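You operate a simulated robot arm through the tools that you are given. There is no shell and no other tool.

The job below is to be done with a simulated two-armed robot. You get a single attempt, and the scene is never put back.

JOB
Set the controls near the upper right shelf of the green bench. At the end: the spool wheel is turned to white; the orange lever is set to left; the grey knob is turned to 2; the purple knob is turned to 1; whatever was shut is shut again. Leave all else as you found it, and nothing knocked over. The orange lever goes to its stop.

Only the result counts: the job must be done as asked and must still hold three seconds after the hand-in. Knocking over, shifting, dropping, spilling or breaking anything else fails it.

ROBOT AND FRAMES
Two 7-joint arms with two-finger parallel grippers on one trunk that stands fixed in place. Base frame: the origin is at the foot of the trunk, x ahead of it, y to its left, z up. Units: mm, degrees, N and s.
The left shoulder is at [70, 188, 1315], the right one opposite. With the tool pointing down near the work surface each hand reaches from about 280 to 780 mm from the base axis, measured 20 degrees to its own side. Payload 3.91 kg a hand.
Tool frame (each hand has its own): the origin (TCP) lies between the finger pads and is the grasp point; the fingertips stand 30 mm ahead of it; z points along the fingers, y is the line along which they close. The gripper opens to 110 mm. The fingers are 20 mm wide and 10 mm thick; the gripper's body (48 by 112 mm) begins 55 mm behind the TCP.
Orientation is that of the tool frame in the base frame, as a unit quaternion [w, x, y, z]. With the fingers straight down and closing along the base's y, the tool's x points along the base's -x, its y along +y and its z along -z.

CONTROLS
- The arms move only by the tool step_arm. It takes "left_steps", "right_steps" or both (then of equal length, played together; a hand with none holds still); each is a list of rows, each a list of 3 entries, a list of its own where there are three numbers: the shift along the tool's x, y, z in mm, then the turn, a rotation vector about the tool's x, y, z in degrees, then the gripper command, from -1 (shut) to 1 (fully open), values between in proportion. In form: [[[dx, dy, dz], [wx, wy, wz], fingers], ...]. A call has 1 to 20 rows; each row shifts and turns the commanded pose from where the row before left it, along the tool's axes as they then stand. Each row takes 0.2 s and may step no farther than 50 mm and 8.6 degrees from the row before; otherwise, or with a gripper value out of range, the whole call is refused. A pose out of reach is approached as far as the arm can. The call stops where the force on the tool passes 40 N (or 10 N more than at its start, if that is more) or the arm is blocked; 0.2 s more then pass. The fingers move at their own pace (about 72 mm/s each) and stop on an object; they squeeze with about 38 N. The grip force told is the motor's: it shows also when the fingers shut on nothing. Time passes only in rows, and 0.2 s behind the last, so rows that do not move let the fingers close. It gives the time, the measured TCP pose, the force on the tool (base axes), the opening and the grip force at its end, in the units of the frame above (readings bear some noise), with the torque about the TCP (base axes, N m) and any sound that the robot's microphone picked up.
- Cameras (640 x 400 px; columns grow to the right, rows downward): "scene" is now at [125.1, -53.6, 1552.2]; the picture's right is [-0.59, -0.81, -0.00], its down [-0.40, 0.29, -0.87] and it looks along [0.70, -0.51, -0.50] (base axes); focal length 232 px, centre (320, 200). "left" rides on the left gripper at [72, -17, -103] in its tool frame; the picture's right is [0.23, 0.97, 0.00], its down [-0.76, 0.18, -0.62] and it looks along [-0.61, 0.14, 0.78] (tool axes); focal length 222 px, centre (320, 200). "right" rides on the right gripper at [72, 17, -103] in its tool frame; the picture's right is [-0.23, 0.97, 0.00], its down [-0.76, -0.18, -0.62] and it looks along [-0.61, -0.14, 0.78] (tool axes); focal length 222 px, centre (320, 200). There is no depth. A picture from a camera that has moved, and an enlarged one, comes with that camera's place and axes in the base frame and with its lens.
- capture(camera): a new picture of that camera. The clock stands still meanwhile.
- raise_lower(by): slides the trunk up (or, below 0, down) by that many mm; the arms and the scene camera ride with it, the base frame stays. It gives what a move gives, with no picture.
- head_to(pan, tilt): turns the head with the scene camera to pan (to the left, within 86 degrees either way) and tilt (down, from -29 to 69), counted from straight ahead of the robot. It gives what a move gives.
- close_up(camera, box): a new picture of the part [left, top, right, bottom] of that camera's present view, enlarged. The clock stands still meanwhile.
- finish_job(): hands the job in; it is judged then, once.

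Places have to be worked out from the pictures, the camera data and where the tool is seen. Open the grippers and draw the arms clear of the work before you hand the job in, unless the task says otherwise.

The tools are called after "Emit:" by a JSON object that holds its "op" and its "data". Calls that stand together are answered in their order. step_arm: Moves the arms, as the interface text tells. Its arguments: {"type":"object","properties":{"left_steps":{"type":"array","items":{"type":"array"}},"right_steps":{"type":"array","items":{"type":"array"}}},"required":[]} The other tools are called the same way: raise_lower (by) slides the trunk up or down; head_to (pan, tilt) turns the head that bears the scene camera; capture (camera) takes a picture; close_up (camera, box) takes an enlarged picture of a part of a camera's view; finish_job () hands the job in.

At the start:

```text
t: 0.0
left_tool_pos: [386.4, -12.0, 1420.9]
left_ee_rot: [0.0, -0.001, 1.0, 0.0]
left_ft_force: [-0.2, -0.3, -0.1]
left_moment: [0.03, -0.02, -0.04]
left_finger_gap: 110.0
left_grasp_force: 0.0
right_tool_pos: [290.7, -429.2, 1376.6]
right_ee_rot: [0.001, 0.0, 1.0, 0.0]
right_ft_force: [0.4, 0.0, 0.0]
right_moment: [0.01, -0.02, 0.0]
right_finger_gap: 110.1
right_grasp_force: 0.2
trunk travel left (down, up): [-825.0, 115.0]
head pan, tilt: [-35.8, 29.7]
```

scene: 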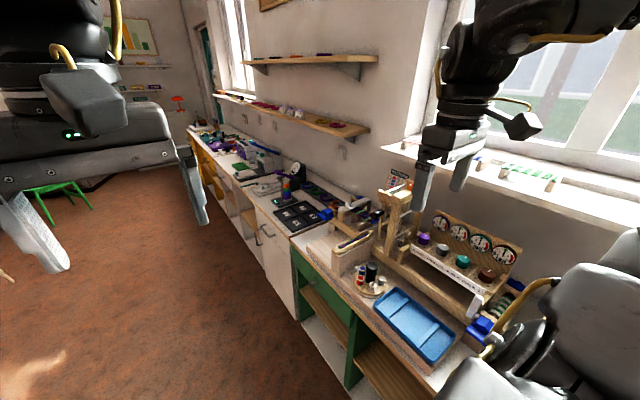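
right: 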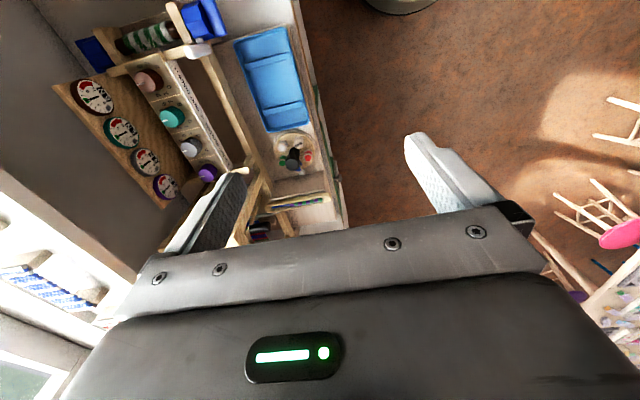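
left: 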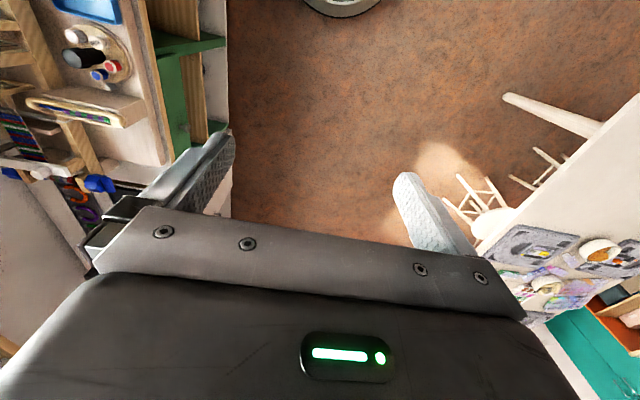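

I see a wooden rig with four knobs (purple, grey/white, teal, brown), dials behind, and a spool wheel in blue mounts on the right. I'll enlarge that part of the scene view first.

Emit:
{"op": "close_up", "data": {"camera": "scene", "box": [340, 160, 560, 300]}}

Emit:
{"op": "close_up", "data": {"camera": "scene", "box": [320, 220, 560, 380]}}

Emit:
{"op": "close_up", "data": {"camera": "right", "box": [50, 0, 350, 240]}}

```text
2.86 times, centred on (450, 230) of scene
camera zoom: at [125.1, -53.6, 1552.2], right [-0.59, -0.81, 0.0], down [-0.4, 0.29, -0.87], along [0.7, -0.51, -0.5], focal length 663 px, centre (-51, 114)
```

zoom: 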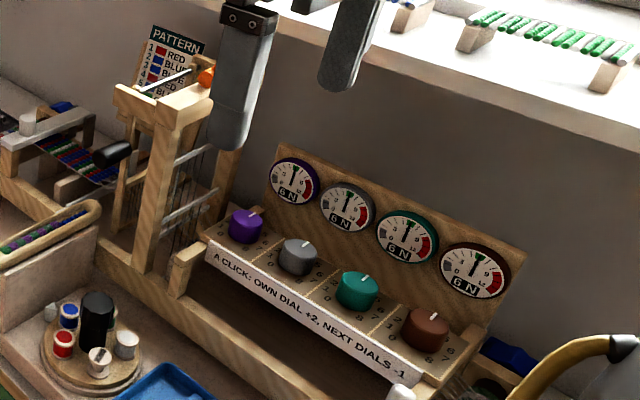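

```text
2.50 times, centred on (440, 300) of scene
camera zoom: at [125.1, -53.6, 1552.2], right [-0.59, -0.81, 0.0], down [-0.4, 0.29, -0.87], along [0.7, -0.51, -0.5], focal length 580 px, centre (20, -50)
```

zoom: 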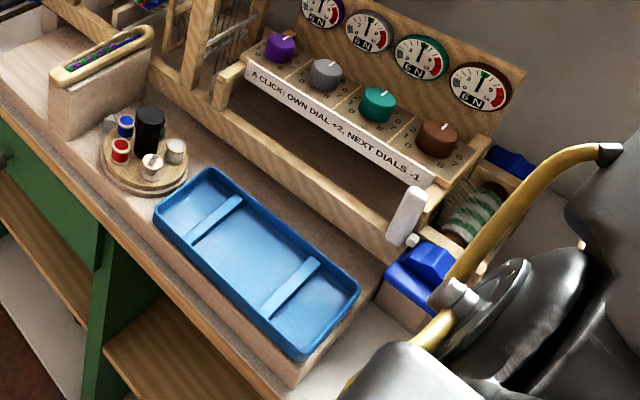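

```text
1.67 times, centred on (200, 120) of right
camera zoom: at [218.6, -411.4, 1481.4], right [0.23, 0.97, 0.0], down [0.76, -0.18, 0.62], along [0.61, -0.14, -0.78], focal length 370 px, centre (520, 333)
```

zoom: 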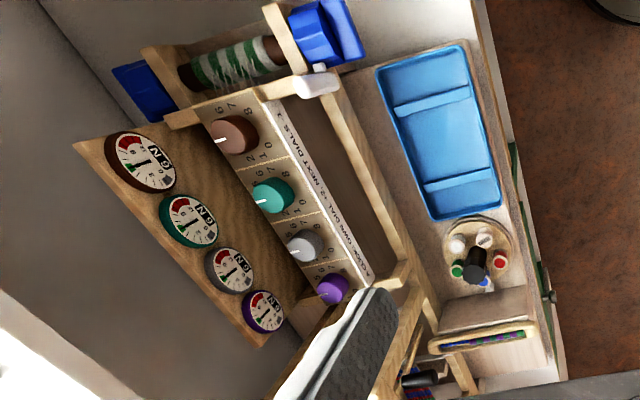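

The right gripper hides part of the view. I'll turn the head to see the bench from more angles before moving anything.

Emit:
{"op": "head_to", "data": {"pan": -45, "tilt": 45}}

Emit:
{"op": "capture", "data": {"camera": "scene"}}

```text
t: 0.8
left_tool_pos: [387.6, -11.6, 1421.9]
left_ee_rot: [0.0, 0.0, 1.0, 0.0]
left_ft_force: [-0.4, 0.8, -0.3]
left_moment: [0.0, -0.01, -0.01]
left_finger_gap: 110.0
left_grasp_force: 0.0
right_tool_pos: [291.5, -429.1, 1376.6]
right_ee_rot: [0.0, 0.0, 1.0, 0.0]
right_ft_force: [-0.2, -0.6, 0.5]
right_moment: [0.03, -0.02, 0.03]
right_finger_gap: 109.9
right_grasp_force: 0.0
trunk travel left (down, up): [-825.0, 115.0]
head pan, tilt: [-45.0, 45.0]
```

```text
taken
camera scene: at [109.2, -58.1, 1529.3], right [-0.71, -0.71, 0.0], down [-0.5, 0.5, -0.71], along [0.5, -0.5, -0.71], focal length 232 px, centre (320, 200)
```

scene: 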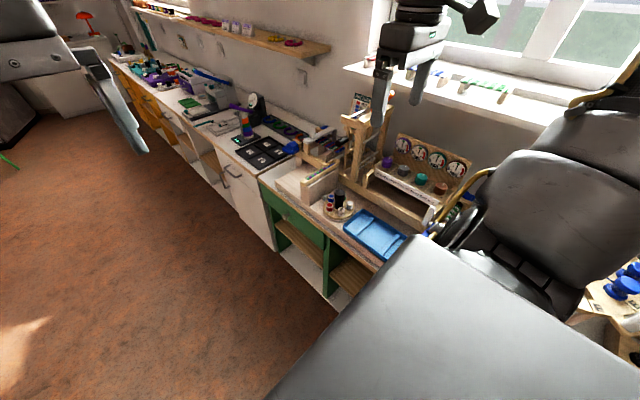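

The bench runs along x on the robot's right, with knobs at about y −750, z 1000. I'll check the left hand camera and the scene camera at other head settings for the lever and the turntable of spools.

Emit:
{"op": "close_up", "data": {"camera": "left", "box": [0, 0, 240, 200]}}

Emit:
{"op": "close_up", "data": {"camera": "scene", "box": [280, 80, 440, 260]}}

Emit:
{"op": "close_up", "data": {"camera": "scene", "box": [230, 130, 390, 310]}}

```text
2.00 times, centred on (120, 100) of left
camera zoom: at [315.0, -28.6, 1522.6], right [-0.23, 0.97, 0.0], down [0.76, 0.18, 0.62], along [0.61, 0.14, -0.78], focal length 444 px, centre (720, 400)
```

zoom: 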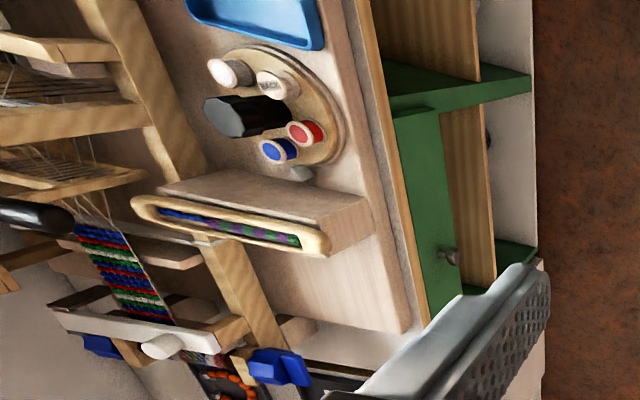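

```text
2.22 times, centred on (360, 170) of scene
camera zoom: at [109.2, -58.1, 1529.3], right [-0.71, -0.71, 0.0], down [-0.5, 0.5, -0.71], along [0.5, -0.5, -0.71], focal length 515 px, centre (231, 267)
```

zoom: 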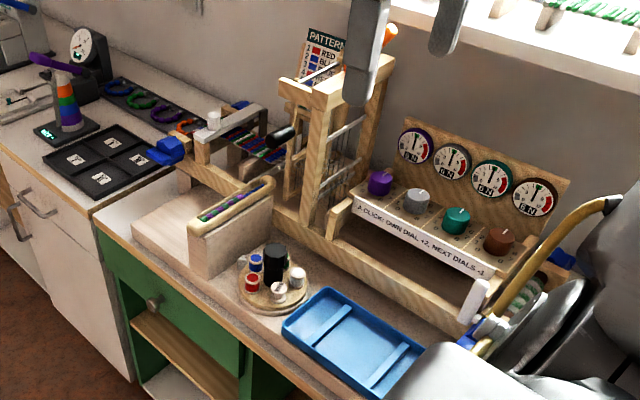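

```text
2.22 times, centred on (310, 220) of scene
camera zoom: at [109.2, -58.1, 1529.3], right [-0.71, -0.71, 0.0], down [-0.5, 0.5, -0.71], along [0.5, -0.5, -0.71], focal length 515 px, centre (342, 156)
```

zoom: 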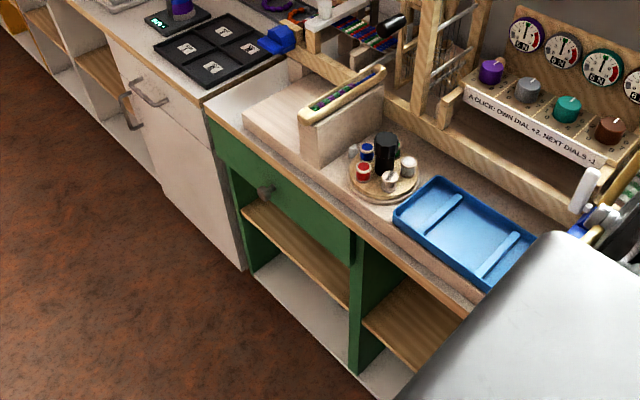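

The bench has a drawer on the left and an open shelf on the upper right; the spool carousel sits on the worktop. I'll zoom into the carousel from two cameras.

Emit:
{"op": "close_up", "data": {"camera": "left", "box": [60, 10, 180, 100]}}

Emit:
{"op": "close_up", "data": {"camera": "scene", "box": [310, 180, 370, 230]}}

Emit:
{"op": "close_up", "data": {"camera": "right", "box": [260, 120, 330, 180]}}

```text
4.44 times, centred on (120, 55) of left
camera zoom: at [315.0, -28.6, 1522.6], right [-0.23, 0.97, 0.0], down [0.76, 0.18, 0.62], along [0.61, 0.14, -0.78], focal length 987 px, centre (1209, 844)
```

zoom: 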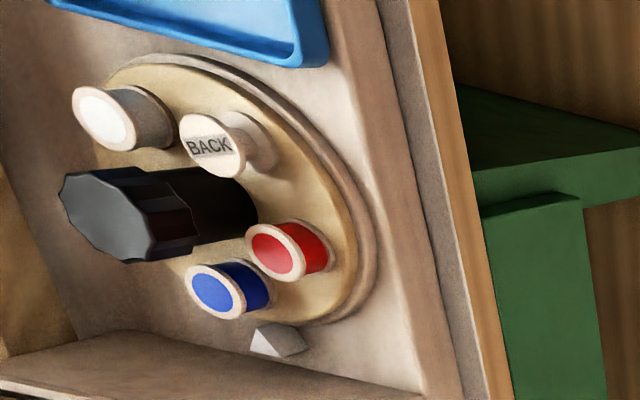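

```text
8.00 times, centred on (340, 205) of scene
camera zoom: at [109.2, -58.1, 1529.3], right [-0.71, -0.71, 0.0], down [-0.5, 0.5, -0.71], along [0.5, -0.5, -0.71], focal length 1855 px, centre (160, 160)
```

zoom: 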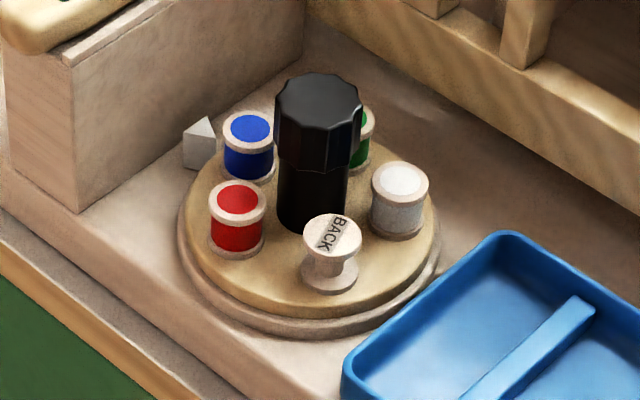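

```text
6.67 times, centred on (295, 150) of right
camera zoom: at [218.5, -411.4, 1481.4], right [0.23, 0.97, 0.0], down [0.76, -0.18, 0.62], along [0.61, -0.14, -0.78], focal length 1481 px, centre (487, 533)
```

zoom: 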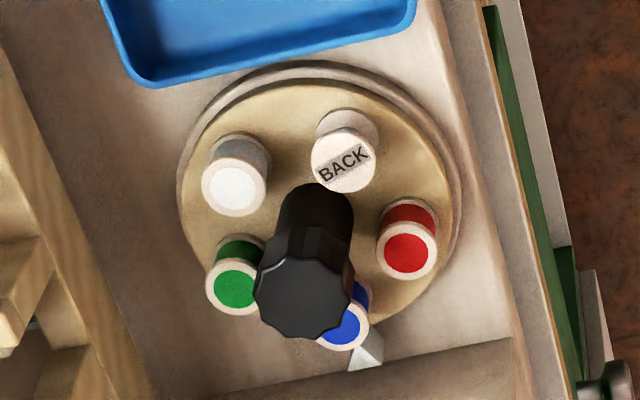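

The carousel shows blue at the white pointer (on the +x side), and white sits two stations away past green, so it needs about 144° counter-clockwise seen from above. Next I'll raise the right hand clear so I can see the orange lever and the dials.

Emit:
{"op": "step_arm", "data": {"right_steps": [[[0, 0, -40], [0, 0, 0], 1], [[0, 0, -40], [0, 0, 0], 1], [[0, 0, -40], [0, 0, 0], 1], [[0, 0, -40], [0, 0, 0], 1]]}}

Emit:
{"op": "capture", "data": {"camera": "scene"}}

Emit:
{"op": "capture", "data": {"camera": "right"}}

```text
t: 1.8
left_tool_pos: [387.4, -11.1, 1420.6]
left_ee_rot: [0.0, 0.0, 1.0, 0.0]
left_ft_force: [-1.1, 1.1, -0.8]
left_moment: [0.01, 0.0, -0.01]
left_finger_gap: 110.0
left_grasp_force: 0.1
right_tool_pos: [294.6, -406.7, 1430.4]
right_ee_rot: [0.002, 0.0, 1.0, 0.001]
right_ft_force: [-0.4, 0.0, 0.4]
right_moment: [-0.01, 0.02, -0.03]
right_finger_gap: 109.9
right_grasp_force: 0.1
right hand out of reach, approached as far as the arm can: row 2, 3, 4
trunk travel left (down, up): [-825.0, 115.0]
head pan, tilt: [-45.0, 45.0]
```

```text
taken
camera scene: at [108.9, -57.2, 1529.3], right [-0.71, -0.71, 0.0], down [-0.5, 0.5, -0.71], along [0.5, -0.5, -0.71], focal length 232 px, centre (320, 200)
```

scene: 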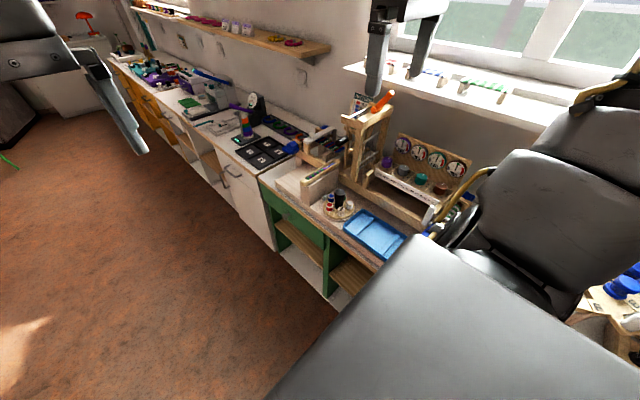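

```text
taken
camera right: at [221.1, -389.4, 1534.3], right [0.23, 0.97, 0.0], down [0.76, -0.18, 0.63], along [0.61, -0.14, -0.78], focal length 222 px, centre (320, 200)
```

right: 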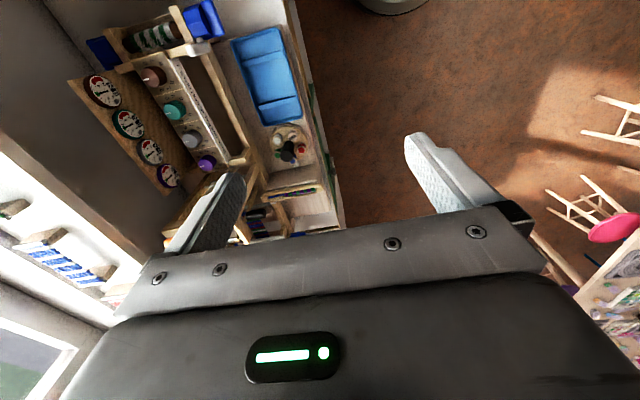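

The lever's orange handle is now visible next to the finger. I'll enlarge it and the dial panel.

Emit:
{"op": "close_up", "data": {"camera": "scene", "box": [330, 80, 410, 130]}}

Emit:
{"op": "close_up", "data": {"camera": "scene", "box": [360, 120, 480, 210]}}

Emit:
{"op": "close_up", "data": {"camera": "right", "box": [70, 60, 250, 200]}}

```text
8.00 times, centred on (370, 105) of scene
camera zoom: at [108.9, -57.2, 1529.3], right [-0.71, -0.71, 0.0], down [-0.5, 0.5, -0.71], along [0.5, -0.5, -0.71], focal length 1855 px, centre (-80, 960)
```

zoom: 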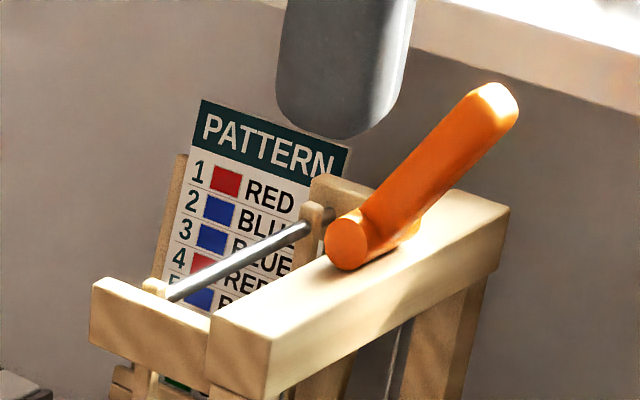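

```text
4.44 times, centred on (420, 165) of scene
camera zoom: at [108.9, -57.2, 1529.3], right [-0.71, -0.71, 0.0], down [-0.5, 0.5, -0.71], along [0.5, -0.5, -0.71], focal length 1031 px, centre (-124, 356)
```

zoom: 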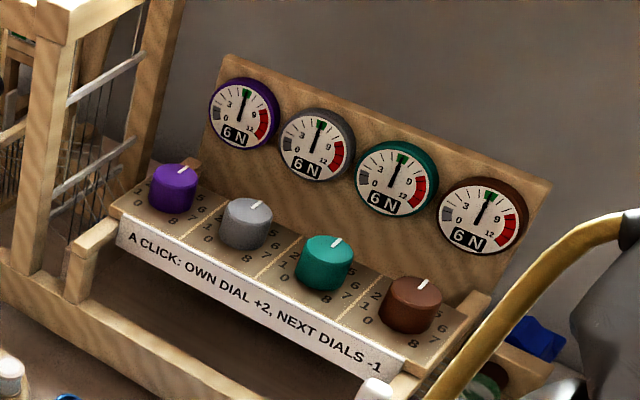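

```text
2.86 times, centred on (160, 130) of right
camera zoom: at [221.1, -389.4, 1534.3], right [0.23, 0.97, 0.0], down [0.76, -0.18, 0.63], along [0.61, -0.14, -0.78], focal length 635 px, centre (777, 400)
```

zoom: 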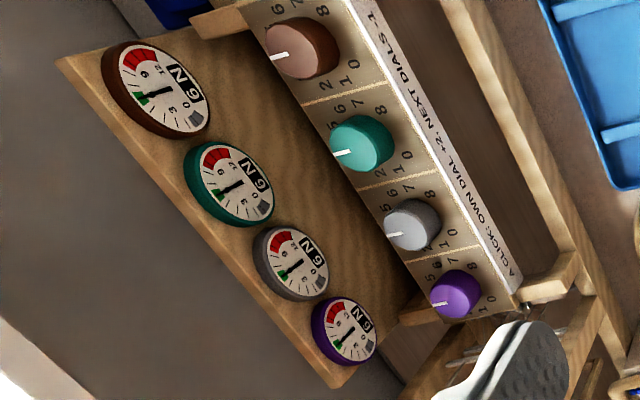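

All four knobs point at 4 (towards the wall), with the scale falling counter-clockwise to 0, and the lever leans to the right (−x). I'll look at the right arm's posture and the bench's right end by panning further.

Emit:
{"op": "head_to", "data": {"pan": -75, "tilt": 30}}

Emit:
{"op": "capture", "data": {"camera": "scene"}}

```text
t: 2.7
left_tool_pos: [387.3, -12.1, 1420.9]
left_ee_rot: [-0.001, 0.001, 1.0, 0.0]
left_ft_force: [0.5, 0.1, 0.2]
left_moment: [0.02, 0.0, -0.01]
left_finger_gap: 109.7
left_grasp_force: 0.0
right_tool_pos: [295.1, -408.3, 1429.1]
right_ee_rot: [0.002, 0.001, 1.0, 0.0]
right_ft_force: [0.7, 0.1, 0.5]
right_moment: [0.0, -0.05, 0.0]
right_finger_gap: 110.0
right_grasp_force: 0.1
trunk travel left (down, up): [-825.0, 115.0]
head pan, tilt: [-75.0, 30.0]
```

```text
taken
camera scene: at [75.2, -88.1, 1551.8], right [-0.97, -0.26, 0.0], down [-0.13, 0.48, -0.87], along [0.22, -0.84, -0.5], focal length 232 px, centre (320, 200)
```

scene: 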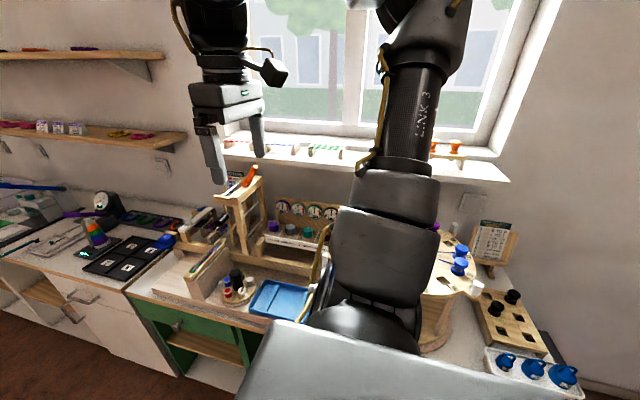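

The elbow is high, so lowering is safe. I'll bring the right hand down toward the bench front, well above it, to get closer pictures.

Emit:
{"op": "step_arm", "data": {"right_steps": [[[-7, -31, 30], [0, 0, 0], 1], [[-7, -31, 30], [0, 0, 0], 1], [[-7, -31, 30], [0, 0, 0], 1], [[-7, -31, 30], [0, 0, 0], 1], [[-7, -30, 30], [0, 0, 0], 1]]}}

Emit:
{"op": "capture", "data": {"camera": "right"}}

Emit:
{"op": "capture", "data": {"camera": "scene"}}

```text
t: 3.9
left_tool_pos: [388.3, -14.4, 1420.4]
left_ee_rot: [-0.001, 0.0, 1.0, 0.002]
left_ft_force: [-0.5, -0.2, -0.3]
left_moment: [0.01, 0.02, -0.03]
left_finger_gap: 109.9
left_grasp_force: 0.2
right_tool_pos: [331.2, -567.3, 1277.3]
right_ee_rot: [0.0, 0.0, 1.0, 0.001]
right_ft_force: [-0.2, 0.2, -0.3]
right_moment: [0.03, 0.01, 0.0]
right_finger_gap: 110.1
right_grasp_force: 0.0
trunk travel left (down, up): [-825.0, 115.0]
head pan, tilt: [-75.0, 30.0]
```

```text
taken
camera right: at [258.4, -549.9, 1381.1], right [0.23, 0.97, 0.0], down [0.76, -0.18, 0.62], along [0.61, -0.14, -0.78], focal length 222 px, centre (320, 200)
```

right: 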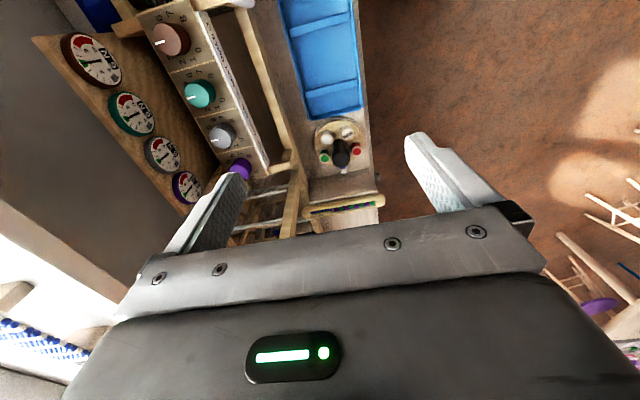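

```text
taken
camera scene: at [76.1, -91.7, 1551.6], right [-0.97, -0.26, 0.0], down [-0.13, 0.49, -0.86], along [0.22, -0.84, -0.5], focal length 232 px, centre (320, 200)
```

scene: 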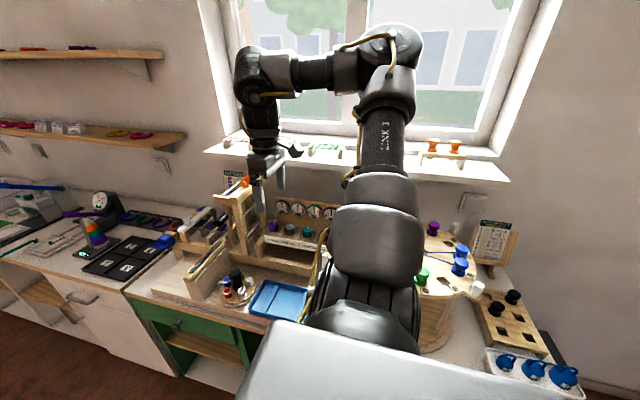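

The arm forms an elbow-up arch and moved as commanded. Now I'll yaw the hand 90° so its camera looks toward the wall and the fingers close along x.

Emit:
{"op": "step_arm", "data": {"right_steps": [[[0, 0, 0], [0, 0, 8.2], 1], [[0, 0, 0], [0, 0, 8.2], 1], [[0, 0, 0], [0, 0, 8.2], 1], [[0, 0, 0], [0, 0, 8.2], 1], [[0, 0, 0], [0, 0, 8.2], 1], [[0, 0, 0], [0, 0, 8.2], 1], [[0, 0, 0], [0, 0, 8.2], 1], [[0, 0, 0], [0, 0, 8.2], 1], [[0, 0, 0], [0, 0, 8.2], 1], [[0, 0, 0], [0, 0, 8.2], 1], [[0, 0, 0], [0, 0, 8.0], 1]]}}

Emit:
{"op": "capture", "data": {"camera": "right"}}

Emit:
{"op": "capture", "data": {"camera": "scene"}}

```text
t: 6.3
left_tool_pos: [386.1, -11.9, 1420.9]
left_ee_rot: [0.0, 0.0, 1.0, 0.0]
left_ft_force: [0.3, -0.5, 0.6]
left_moment: [-0.02, 0.01, -0.01]
left_finger_gap: 109.9
left_grasp_force: 0.1
right_tool_pos: [329.9, -564.3, 1278.9]
right_ee_rot: [0.0, 0.501, 0.865, 0.001]
right_ft_force: [-0.7, 0.5, 0.1]
right_moment: [0.05, -0.04, 0.02]
right_finger_gap: 110.2
right_grasp_force: 0.0
right hand out of reach, approached as far as the arm can: row 8, 9, 10, 11
trunk travel left (down, up): [-825.0, 115.0]
head pan, tilt: [-75.0, 30.0]
```

```text
taken
camera right: at [306.4, -492.0, 1384.1], right [0.96, 0.29, 0.0], down [0.22, -0.75, 0.62], along [0.18, -0.6, -0.78], focal length 222 px, centre (320, 200)
```

right: 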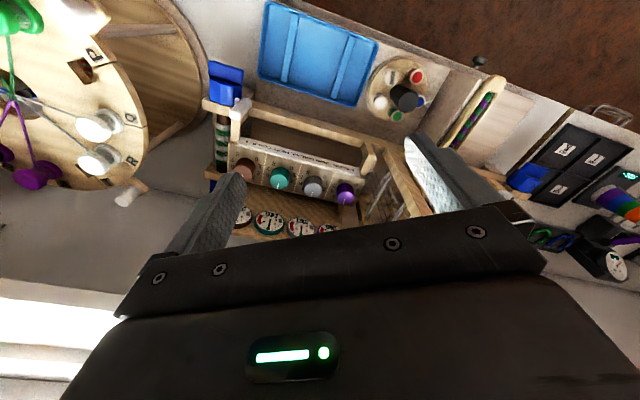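

```text
taken
camera scene: at [75.1, -88.1, 1551.8], right [-0.97, -0.26, 0.0], down [-0.13, 0.48, -0.87], along [0.22, -0.84, -0.5], focal length 232 px, centre (320, 200)
```

scene: 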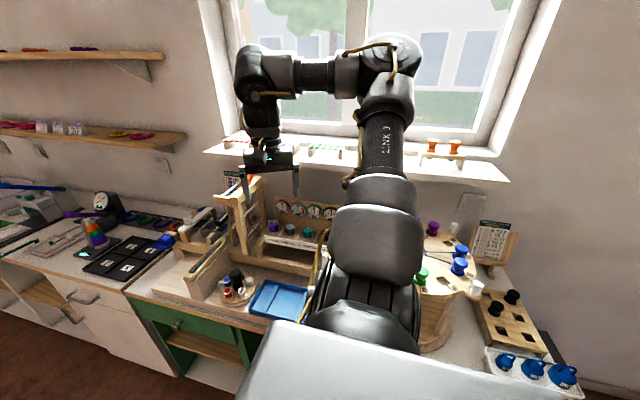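

The yaw stops at about 60° (a wrist limit), which still gives a good look over the panel. I'll enlarge the knobs and the loom side.

Emit:
{"op": "close_up", "data": {"camera": "right", "box": [200, 110, 400, 235]}}

Emit:
{"op": "close_up", "data": {"camera": "right", "box": [350, 40, 440, 130]}}

Emit:
{"op": "close_up", "data": {"camera": "scene", "box": [210, 160, 350, 260]}}

```text
3.20 times, centred on (300, 172) of right
camera zoom: at [306.4, -492.0, 1384.1], right [0.96, 0.29, 0.0], down [0.22, -0.75, 0.62], along [0.18, -0.6, -0.78], focal length 711 px, centre (384, 288)
```

zoom: 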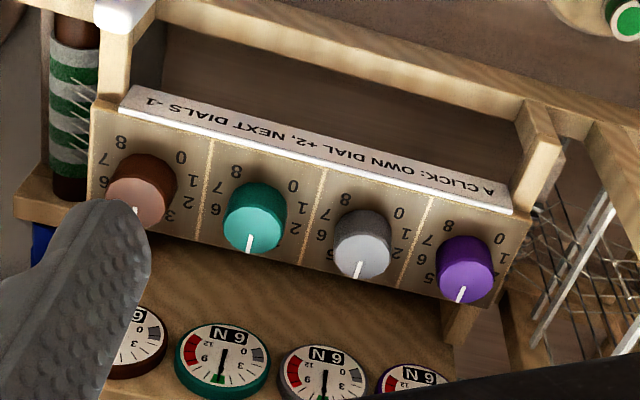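

```text
4.44 times, centred on (395, 85) of right
camera zoom: at [306.4, -492.0, 1384.1], right [0.96, 0.29, 0.0], down [0.22, -0.75, 0.62], along [0.18, -0.6, -0.78], focal length 987 px, centre (-13, 711)
```

zoom: 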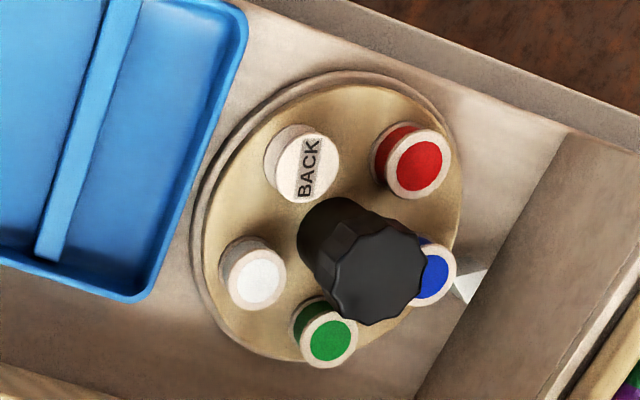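

```text
4.00 times, centred on (280, 210) of scene
camera zoom: at [75.1, -88.1, 1551.8], right [-0.97, -0.26, 0.0], down [-0.13, 0.48, -0.87], along [0.22, -0.84, -0.5], focal length 928 px, centre (480, 160)
```

zoom: 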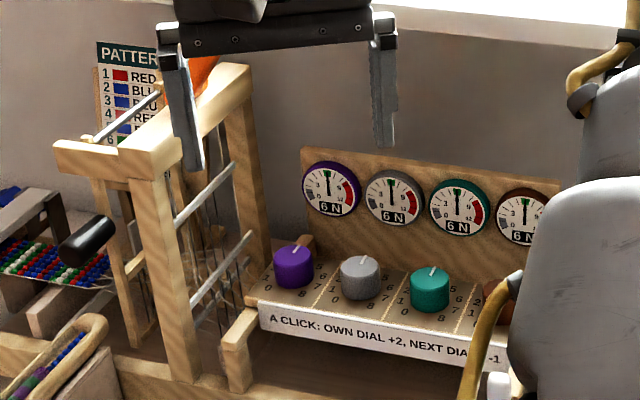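

Triangulating puts the grey knob's top at about [370, −742, 1029] (38 mm wide, panel at z≈1000), purple at about [437, −742, 1029], with roughly 34° per click. I'll pull the hand back out of the sight line to measure the orange lever with the head camera.

Emit:
{"op": "step_arm", "data": {"right_steps": [[[38, -18.5, -2.5], [0, 0, -8], 1], [[42, -9, -2.5], [0, 0, -8], 1], [[42, -5, -2.5], [0, 0, -8], 1], [[42, 0, -2.5], [0, 0, -8], 1]]}}

Emit:
{"op": "head_to", "data": {"pan": -55, "tilt": 28}}

Emit:
{"op": "capture", "data": {"camera": "scene"}}

```text
t: 7.3
left_tool_pos: [382.7, -10.7, 1422.4]
left_ee_rot: [0.001, 0.0, 1.0, -0.001]
left_ft_force: [-0.5, 0.2, -0.2]
left_moment: [-0.01, -0.04, -0.04]
left_finger_gap: 110.1
left_grasp_force: 0.0
right_tool_pos: [190.3, -461.5, 1290.9]
right_ee_rot: [0.002, 0.242, 0.97, 0.0]
right_ft_force: [-0.2, 0.2, -0.6]
right_moment: [-0.04, 0.0, 0.01]
right_finger_gap: 110.1
right_grasp_force: 0.2
trunk travel left (down, up): [-825.0, 115.0]
head pan, tilt: [-75.0, 30.0]
```

```text
t: 8.2
left_tool_pos: [386.6, -9.7, 1420.9]
left_ee_rot: [0.0, 0.0, 1.0, -0.002]
left_ft_force: [-1.3, -0.6, 0.3]
left_moment: [-0.02, 0.0, 0.02]
left_finger_gap: 110.1
left_grasp_force: 0.0
right_tool_pos: [194.7, -460.4, 1289.3]
right_ee_rot: [0.001, 0.243, 0.97, 0.0]
right_ft_force: [1.0, 0.1, -0.1]
right_moment: [-0.03, 0.02, -0.02]
right_finger_gap: 110.0
right_grasp_force: 0.1
trunk travel left (down, up): [-825.0, 115.0]
head pan, tilt: [-55.0, 28.0]
```

```text
taken
camera scene: at [103.7, -73.4, 1555.1], right [-0.82, -0.57, 0.0], down [-0.27, 0.38, -0.88], along [0.51, -0.72, -0.47], focal length 232 px, centre (320, 200)
```

scene: 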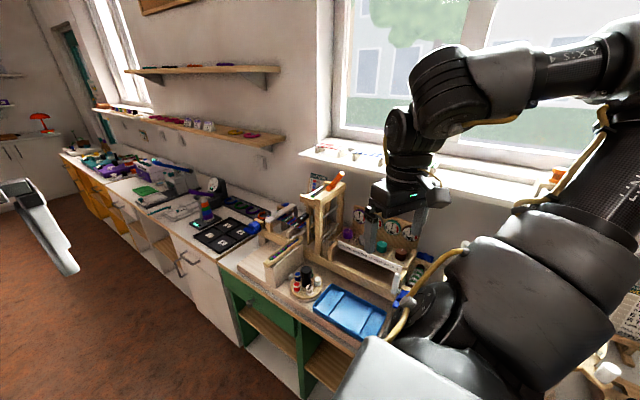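

The lever is now unobstructed. I'll enlarge it and the loom frame here, before changing the camera height.

Emit:
{"op": "close_up", "data": {"camera": "scene", "box": [295, 160, 375, 220]}}

Emit:
{"op": "close_up", "data": {"camera": "scene", "box": [260, 160, 420, 300]}}

```text
6.67 times, centred on (335, 190) of scene
camera zoom: at [103.7, -73.4, 1555.1], right [-0.82, -0.57, 0.0], down [-0.27, 0.38, -0.88], along [0.51, -0.72, -0.47], focal length 1546 px, centre (220, 267)
```

zoom: 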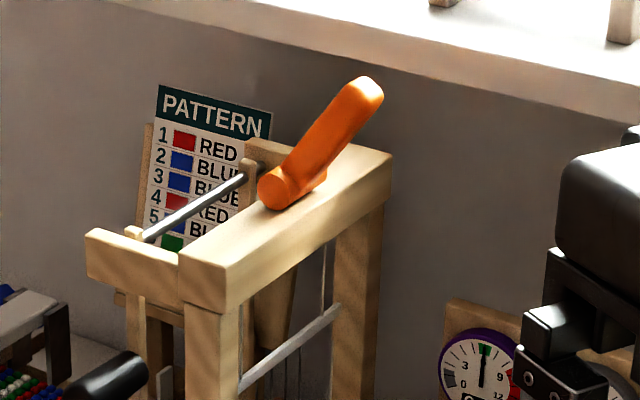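

```text
2.86 times, centred on (340, 230) of scene
camera zoom: at [103.7, -73.4, 1555.1], right [-0.82, -0.57, 0.0], down [-0.27, 0.38, -0.88], along [0.51, -0.72, -0.47], focal length 663 px, centre (263, 114)
```

zoom: 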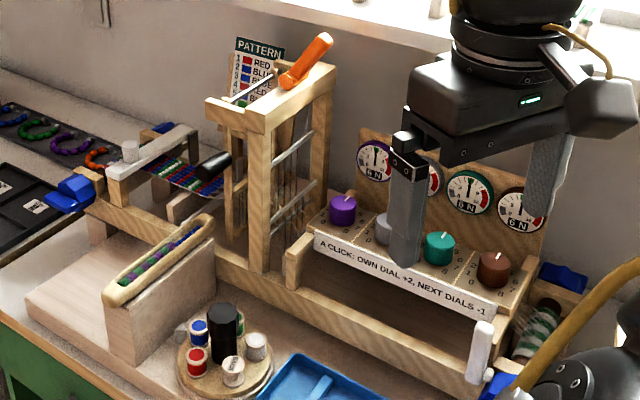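

Hub and handle are clear in this view. I'll lower the trunk 150 mm (hand stays well above the bench) for a second viewpoint and better reach.

Emit:
{"op": "raise_lower", "data": {"by": -150}}

Emit:
{"op": "capture", "data": {"camera": "scene"}}

```text
t: 9.9
left_tool_pos: [386.2, -11.8, 1270.6]
left_ee_rot: [0.0, 0.0, 1.0, 0.0]
left_ft_force: [-0.6, 0.0, -0.1]
left_moment: [0.0, -0.02, 0.01]
left_finger_gap: 110.1
left_grasp_force: 0.1
right_tool_pos: [192.7, -462.7, 1138.9]
right_ee_rot: [0.001, 0.242, 0.97, -0.001]
right_ft_force: [0.3, 0.3, -0.6]
right_moment: [0.01, -0.01, 0.01]
right_finger_gap: 109.9
right_grasp_force: 0.1
trunk travel left (down, up): [-675.0, 265.0]
head pan, tilt: [-55.0, 28.0]
```

```text
taken
camera scene: at [103.8, -75.1, 1405.1], right [-0.82, -0.57, 0.0], down [-0.27, 0.38, -0.88], along [0.51, -0.72, -0.47], focal length 232 px, centre (320, 200)
```

scene: 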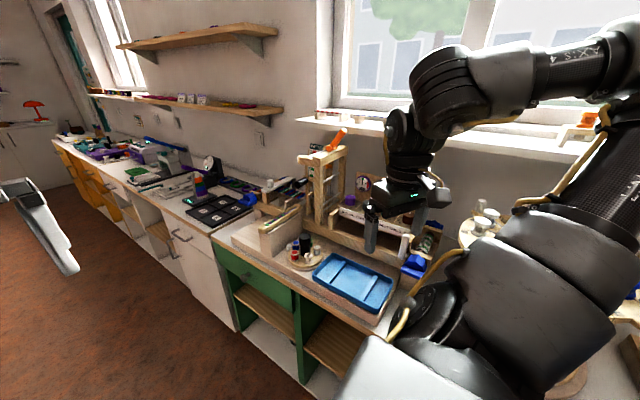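

Emit:
{"op": "close_up", "data": {"camera": "scene", "box": [295, 115, 375, 175]}}

Emit:
{"op": "close_up", "data": {"camera": "scene", "box": [240, 120, 400, 280]}}

Emit:
{"op": "close_up", "data": {"camera": "scene", "box": [200, 230, 420, 380]}}

```text
6.67 times, centred on (335, 145) of scene
camera zoom: at [103.8, -75.1, 1405.1], right [-0.82, -0.57, 0.0], down [-0.27, 0.38, -0.88], along [0.51, -0.72, -0.47], focal length 1546 px, centre (220, 567)
```

zoom: 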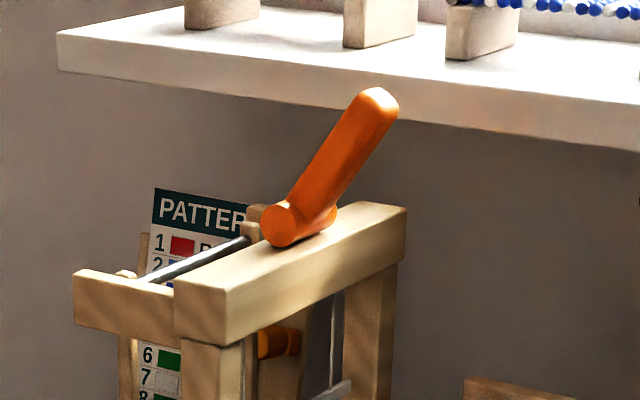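

```text
2.50 times, centred on (320, 200) of scene
camera zoom: at [103.8, -75.1, 1405.1], right [-0.82, -0.57, 0.0], down [-0.27, 0.38, -0.88], along [0.51, -0.72, -0.47], focal length 580 px, centre (320, 200)
```

zoom: 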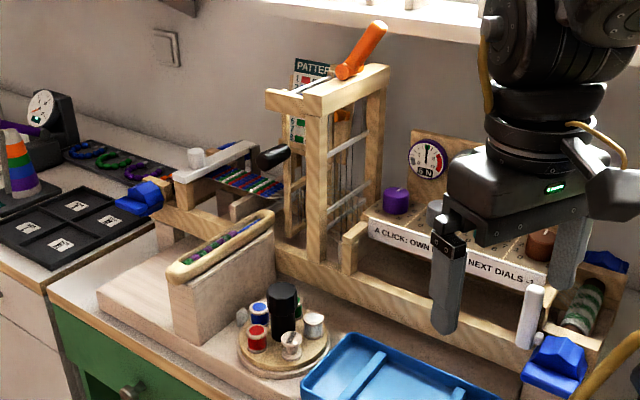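

```text
2.67 times, centred on (310, 305) of scene
camera zoom: at [103.8, -75.1, 1405.1], right [-0.82, -0.57, 0.0], down [-0.27, 0.38, -0.88], along [0.51, -0.72, -0.47], focal length 618 px, centre (347, -80)
```

zoom: 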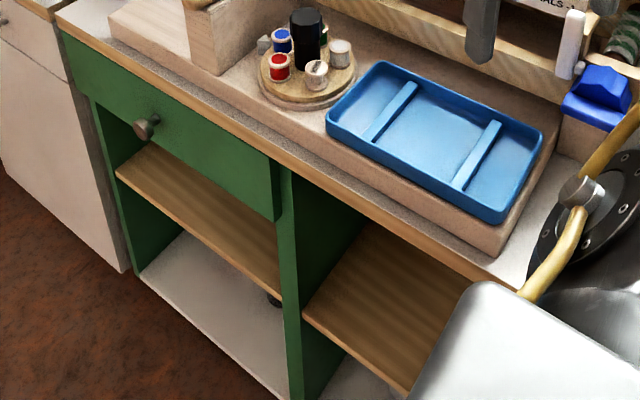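

Triangulated: lever hub at about [532, −742, 1185], handle tip at about [480, −748, 1253], so it leans right about 37° and swings about the y axis. The lever overhangs the purple knob's approach, so I'll do it first: close the right hand, square its yaw and tilt it 60° toward the wall in free space.

Emit:
{"op": "step_arm", "data": {"right_steps": [[[0, 0, -40], [0, 0, -7], -1], [[0, 0, -40], [0, 0, -7], -1], [[0, 0, -40], [0, 0, -7], -1], [[0, 0, -40], [0, 0, -7], -1], [[-40, -20, 0], [0, 0, 0], -1], [[-40, -20, 0], [0, 0, 0], -1], [[-40, -20, 0], [0, 0, 0], -1], [[-40, -20, 0], [0, 0, 0], -1], [[-40, -20, 0], [0, 0, 0], -1], [[0, 0, 0], [7.5, 0, 0], -1], [[0, 0, 0], [7.5, 0, 0], -1], [[0, 0, 0], [7.5, 0, 0], -1], [[0, 0, 0], [7.5, 0, 0], -1], [[0, 0, 0], [7.5, 0, 0], -1], [[0, 0, 0], [7.5, 0, 0], -1], [[0, 0, 0], [7.5, 0, 0], -1], [[0, 0, 0], [7.5, 0, 0], -1]]}}

Emit:
{"op": "capture", "data": {"camera": "scene"}}

Emit:
{"op": "capture", "data": {"camera": "right"}}

```text
t: 13.5
left_tool_pos: [387.9, -12.8, 1270.5]
left_ee_rot: [-0.001, 0.0, 1.0, 0.001]
left_ft_force: [0.3, -0.1, -0.4]
left_moment: [0.03, 0.02, 0.04]
left_finger_gap: 110.2
left_grasp_force: 0.0
right_tool_pos: [384.6, -645.4, 1160.1]
right_ee_rot: [0.002, 0.001, 0.867, -0.499]
right_ft_force: [0.8, 0.3, -0.1]
right_moment: [0.0, 0.0, -0.01]
right_finger_gap: 0.0
right_grasp_force: 37.5
right hand out of reach, approached as far as the arm can: row 3, 4, 9, 11, 12, 13, 14, 15, 16, 17
trunk travel left (down, up): [-675.0, 265.0]
head pan, tilt: [-55.0, 28.0]
```

```text
taken
camera scene: at [105.3, -76.6, 1404.8], right [-0.82, -0.57, 0.0], down [-0.27, 0.39, -0.88], along [0.51, -0.72, -0.47], focal length 232 px, centre (320, 200)
```

scene: 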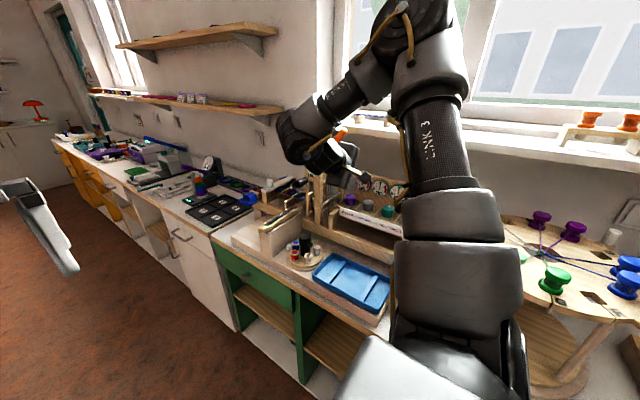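

```text
taken
camera right: at [311.1, -546.4, 1198.3], right [0.23, 0.49, -0.84], down [0.76, 0.45, 0.47], along [0.61, -0.75, -0.27], focal length 222 px, centre (320, 200)
```

right: 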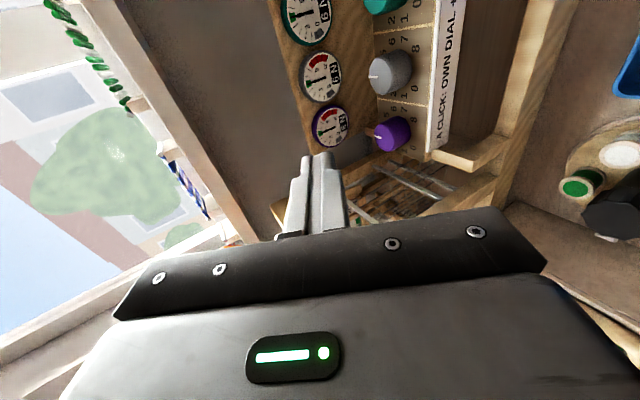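

The hand reached the tilted orientation (tool z ≈ [0, −0.87, −0.5]), but at [385, −645, 1160] because the arm was folded at its limit. I'll move up and outward to a point right of the lever and check.

Emit:
{"op": "step_arm", "data": {"right_steps": [[[-18, -28, -2.5], [0, 0, 0], -1], [[-18, -28, -2.5], [0, 0, 0], -1], [[-18, -28, -2.5], [0, 0, 0], -1]]}}

Emit:
{"op": "capture", "data": {"camera": "right"}}

Emit:
{"op": "capture", "data": {"camera": "scene"}}

```text
t: 14.3
left_tool_pos: [387.9, -11.0, 1271.2]
left_ee_rot: [0.0, 0.0, 1.0, 0.0]
left_ft_force: [-0.4, 0.4, 0.0]
left_moment: [-0.04, 0.02, -0.01]
left_finger_gap: 110.1
left_grasp_force: 0.0
right_tool_pos: [435.4, -685.0, 1236.2]
right_ee_rot: [0.002, 0.001, 0.867, -0.499]
right_ft_force: [0.5, -0.2, -1.2]
right_moment: [0.0, 0.01, 0.0]
right_finger_gap: 0.0
right_grasp_force: 37.7
right hand out of reach, approached as far as the arm can: row 2
trunk travel left (down, up): [-675.0, 265.0]
head pan, tilt: [-55.0, 28.0]
```

```text
taken
camera right: at [363.7, -585.5, 1274.1], right [0.23, 0.49, -0.84], down [0.76, 0.45, 0.47], along [0.61, -0.75, -0.27], focal length 222 px, centre (320, 200)
```

right: 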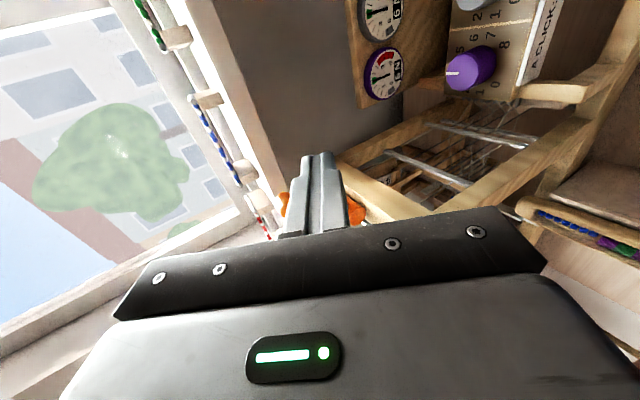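

```text
taken
camera scene: at [104.1, -75.2, 1405.0], right [-0.82, -0.57, 0.0], down [-0.27, 0.38, -0.88], along [0.51, -0.72, -0.47], focal length 232 px, centre (320, 200)
```

scene: 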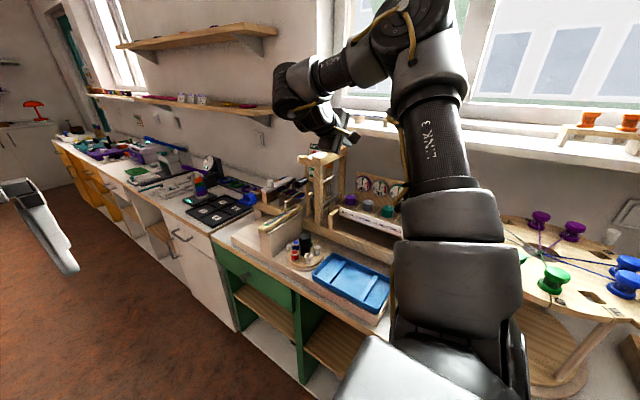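

The hand is at [435, −685, 1236] and the orange lever shows just behind the fingers from the hand's camera. I'll enlarge to check the gap.

Emit:
{"op": "close_up", "data": {"camera": "right", "box": [240, 130, 440, 240]}}

Emit:
{"op": "close_up", "data": {"camera": "scene", "box": [290, 110, 390, 180]}}

```text
3.20 times, centred on (340, 185) of right
camera zoom: at [363.7, -585.5, 1274.1], right [0.23, 0.49, -0.84], down [0.76, 0.45, 0.47], along [0.61, -0.75, -0.27], focal length 711 px, centre (256, 248)
```

zoom: 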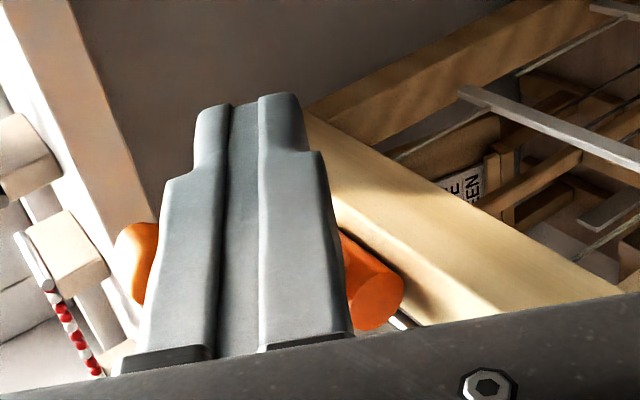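

```text
5.71 times, centred on (340, 145) of scene
camera zoom: at [104.1, -75.2, 1405.0], right [-0.82, -0.57, 0.0], down [-0.27, 0.38, -0.88], along [0.51, -0.72, -0.47], focal length 1325 px, centre (206, 514)
```

zoom: 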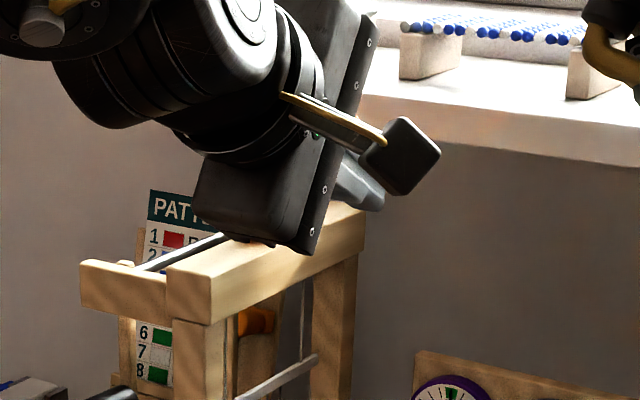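

Re-projection confirms the hub at about [530, −738, 1183] and the tip at [479, −748, 1250]. I'll slide the fingertips into place on the lever's right side, still about 10 mm clear.

Emit:
{"op": "step_arm", "data": {"right_steps": [[[-10.8, -8.9, 25.5], [0, 0, 0], -1], [[-10.8, -8.9, 25.5], [0, 0, 0], -1], [[0, 0, 0], [0, 0, 0], -1]]}}

Emit:
{"op": "close_up", "data": {"camera": "right", "box": [240, 110, 440, 240]}}

Emit:
{"op": "capture", "data": {"camera": "scene"}}

```text
t: 15.1
left_tool_pos: [386.3, -11.4, 1270.5]
left_ee_rot: [0.001, -0.001, 1.0, 0.0]
left_ft_force: [0.5, 0.0, 1.1]
left_moment: [0.0, -0.02, -0.02]
left_finger_gap: 110.4
left_grasp_force: 0.1
right_tool_pos: [457.0, -735.5, 1228.2]
right_ee_rot: [0.001, 0.0, 0.866, -0.5]
right_ft_force: [-0.5, 0.2, -0.6]
right_moment: [0.02, 0.0, -0.01]
right_finger_gap: 0.1
right_grasp_force: 37.9
trunk travel left (down, up): [-675.0, 265.0]
head pan, tilt: [-55.0, 28.0]
```

```text
3.08 times, centred on (340, 175) of right
camera zoom: at [384.1, -636.3, 1266.3], right [0.23, 0.49, -0.84], down [0.76, 0.45, 0.47], along [0.61, -0.75, -0.27], focal length 684 px, centre (258, 277)
```

zoom: 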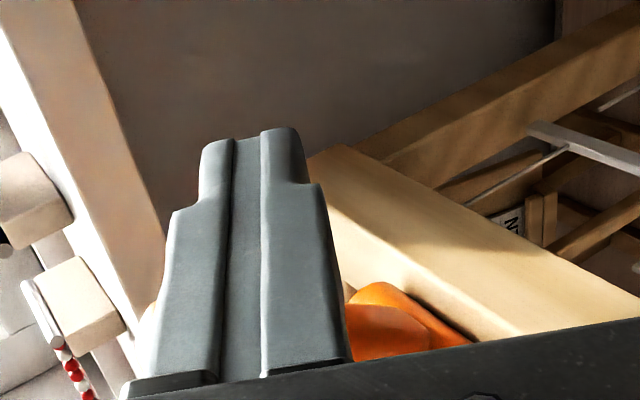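

```text
taken
camera scene: at [103.3, -74.0, 1405.1], right [-0.82, -0.57, 0.0], down [-0.27, 0.38, -0.88], along [0.51, -0.72, -0.47], focal length 232 px, centre (320, 200)
```

scene: 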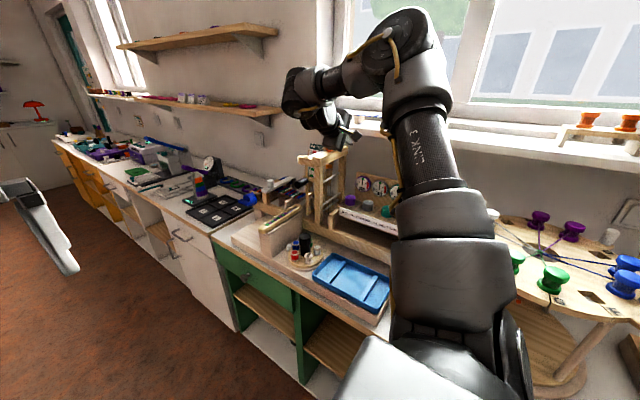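

Position is [457, −736, 1228], just right of the handle. I'll start pushing the lever left along its arc, to about mid-travel first.

Emit:
{"op": "step_arm", "data": {"right_steps": [[[-11, 2.4, 2.9], [0, 0, 0], -1], [[-11, 2.4, 2.9], [0, 0, 0], -1], [[-5.8, -5.6, -3.2], [0, 0, 0], -1], [[-5.8, -5.6, -3.2], [0, 0, 0], -1], [[-8.8, -4.8, -2.7], [0, 0, 0], -1], [[-8.8, -4.8, -2.7], [0, 0, 0], -1]]}}

Emit:
{"op": "capture", "data": {"camera": "right"}}

Emit:
{"op": "close_up", "data": {"camera": "scene", "box": [280, 80, 400, 180]}}

```text
t: 16.5
left_tool_pos: [386.1, -11.4, 1270.3]
left_ee_rot: [0.0, 0.0, 1.0, 0.001]
left_ft_force: [0.6, 0.0, 0.0]
left_moment: [0.02, -0.03, -0.06]
left_finger_gap: 110.1
left_grasp_force: 0.0
right_tool_pos: [508.0, -740.0, 1243.0]
right_ee_rot: [0.0, 0.002, 0.866, -0.5]
right_ft_force: [-0.5, -0.2, -0.3]
right_moment: [0.03, 0.0, 0.0]
right_finger_gap: 0.0
right_grasp_force: 37.5
trunk travel left (down, up): [-675.0, 265.0]
head pan, tilt: [-55.0, 28.0]
```

```text
taken
camera right: at [436.0, -640.6, 1281.2], right [0.23, 0.49, -0.84], down [0.76, 0.45, 0.47], along [0.61, -0.75, -0.27], focal length 222 px, centre (320, 200)
```

right: 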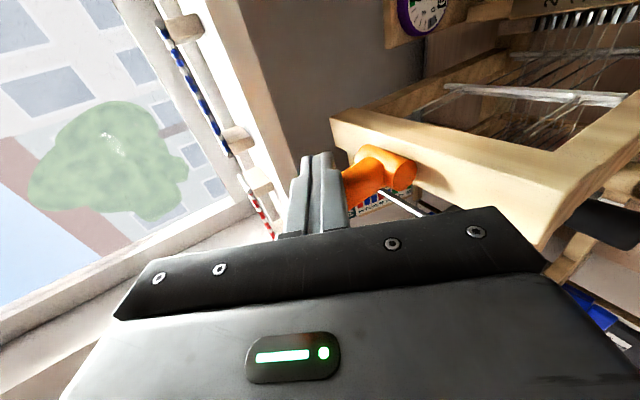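

```text
4.00 times, centred on (340, 130) of scene
camera zoom: at [103.8, -75.6, 1405.0], right [-0.82, -0.57, 0.0], down [-0.27, 0.39, -0.88], along [0.51, -0.72, -0.47], focal length 928 px, centre (240, 480)
```

zoom: 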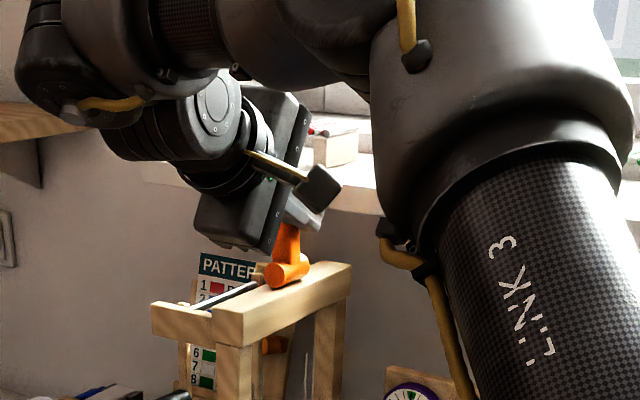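

The lever is rotating with almost no force and is now about upright. I'll continue along the arc to the left side.

Emit:
{"op": "step_arm", "data": {"right_steps": [[[-10, -2.6, -1.5], [0, 0, 0], -1], [[-10, -2.6, -1.5], [0, 0, 0], -1], [[-8.5, 0.9, 0.5], [0, 0, 0], -1], [[-8.5, 0.9, 0.5], [0, 0, 0], -1]]}}

Emit:
{"op": "capture", "data": {"camera": "right"}}

Emit:
{"op": "close_up", "data": {"camera": "scene", "box": [280, 80, 400, 180]}}

```text
t: 17.5
left_tool_pos: [378.2, -10.9, 1273.8]
left_ee_rot: [0.003, 0.001, 1.0, 0.0]
left_ft_force: [-0.1, 0.6, 1.2]
left_moment: [0.01, -0.02, -0.03]
left_finger_gap: 109.9
left_grasp_force: 0.1
right_tool_pos: [533.7, -740.3, 1249.9]
right_ee_rot: [-0.003, 0.007, 0.866, -0.499]
right_ft_force: [-37.3, 7.7, -3.6]
right_moment: [0.25, 0.91, -0.75]
right_finger_gap: 0.0
right_grasp_force: 37.7
trunk travel left (down, up): [-675.0, 265.0]
head pan, tilt: [-55.0, 28.0]
```

```text
taken
camera right: at [462.5, -639.8, 1289.1], right [0.23, 0.48, -0.84], down [0.77, 0.44, 0.47], along [0.6, -0.76, -0.27], focal length 222 px, centre (320, 200)
```

right: 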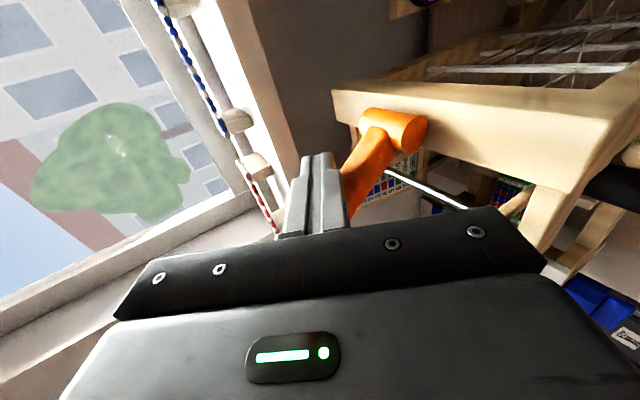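

```text
4.00 times, centred on (340, 130) of scene
camera zoom: at [93.9, -74.5, 1405.7], right [-0.82, -0.57, -0.01], down [-0.26, 0.39, -0.89], along [0.51, -0.73, -0.47], focal length 928 px, centre (240, 480)
```

zoom: 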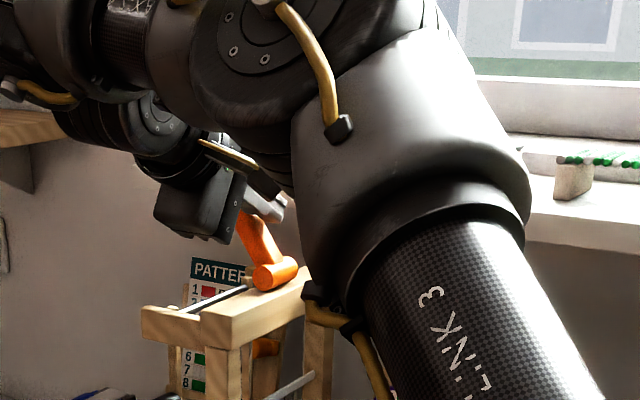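

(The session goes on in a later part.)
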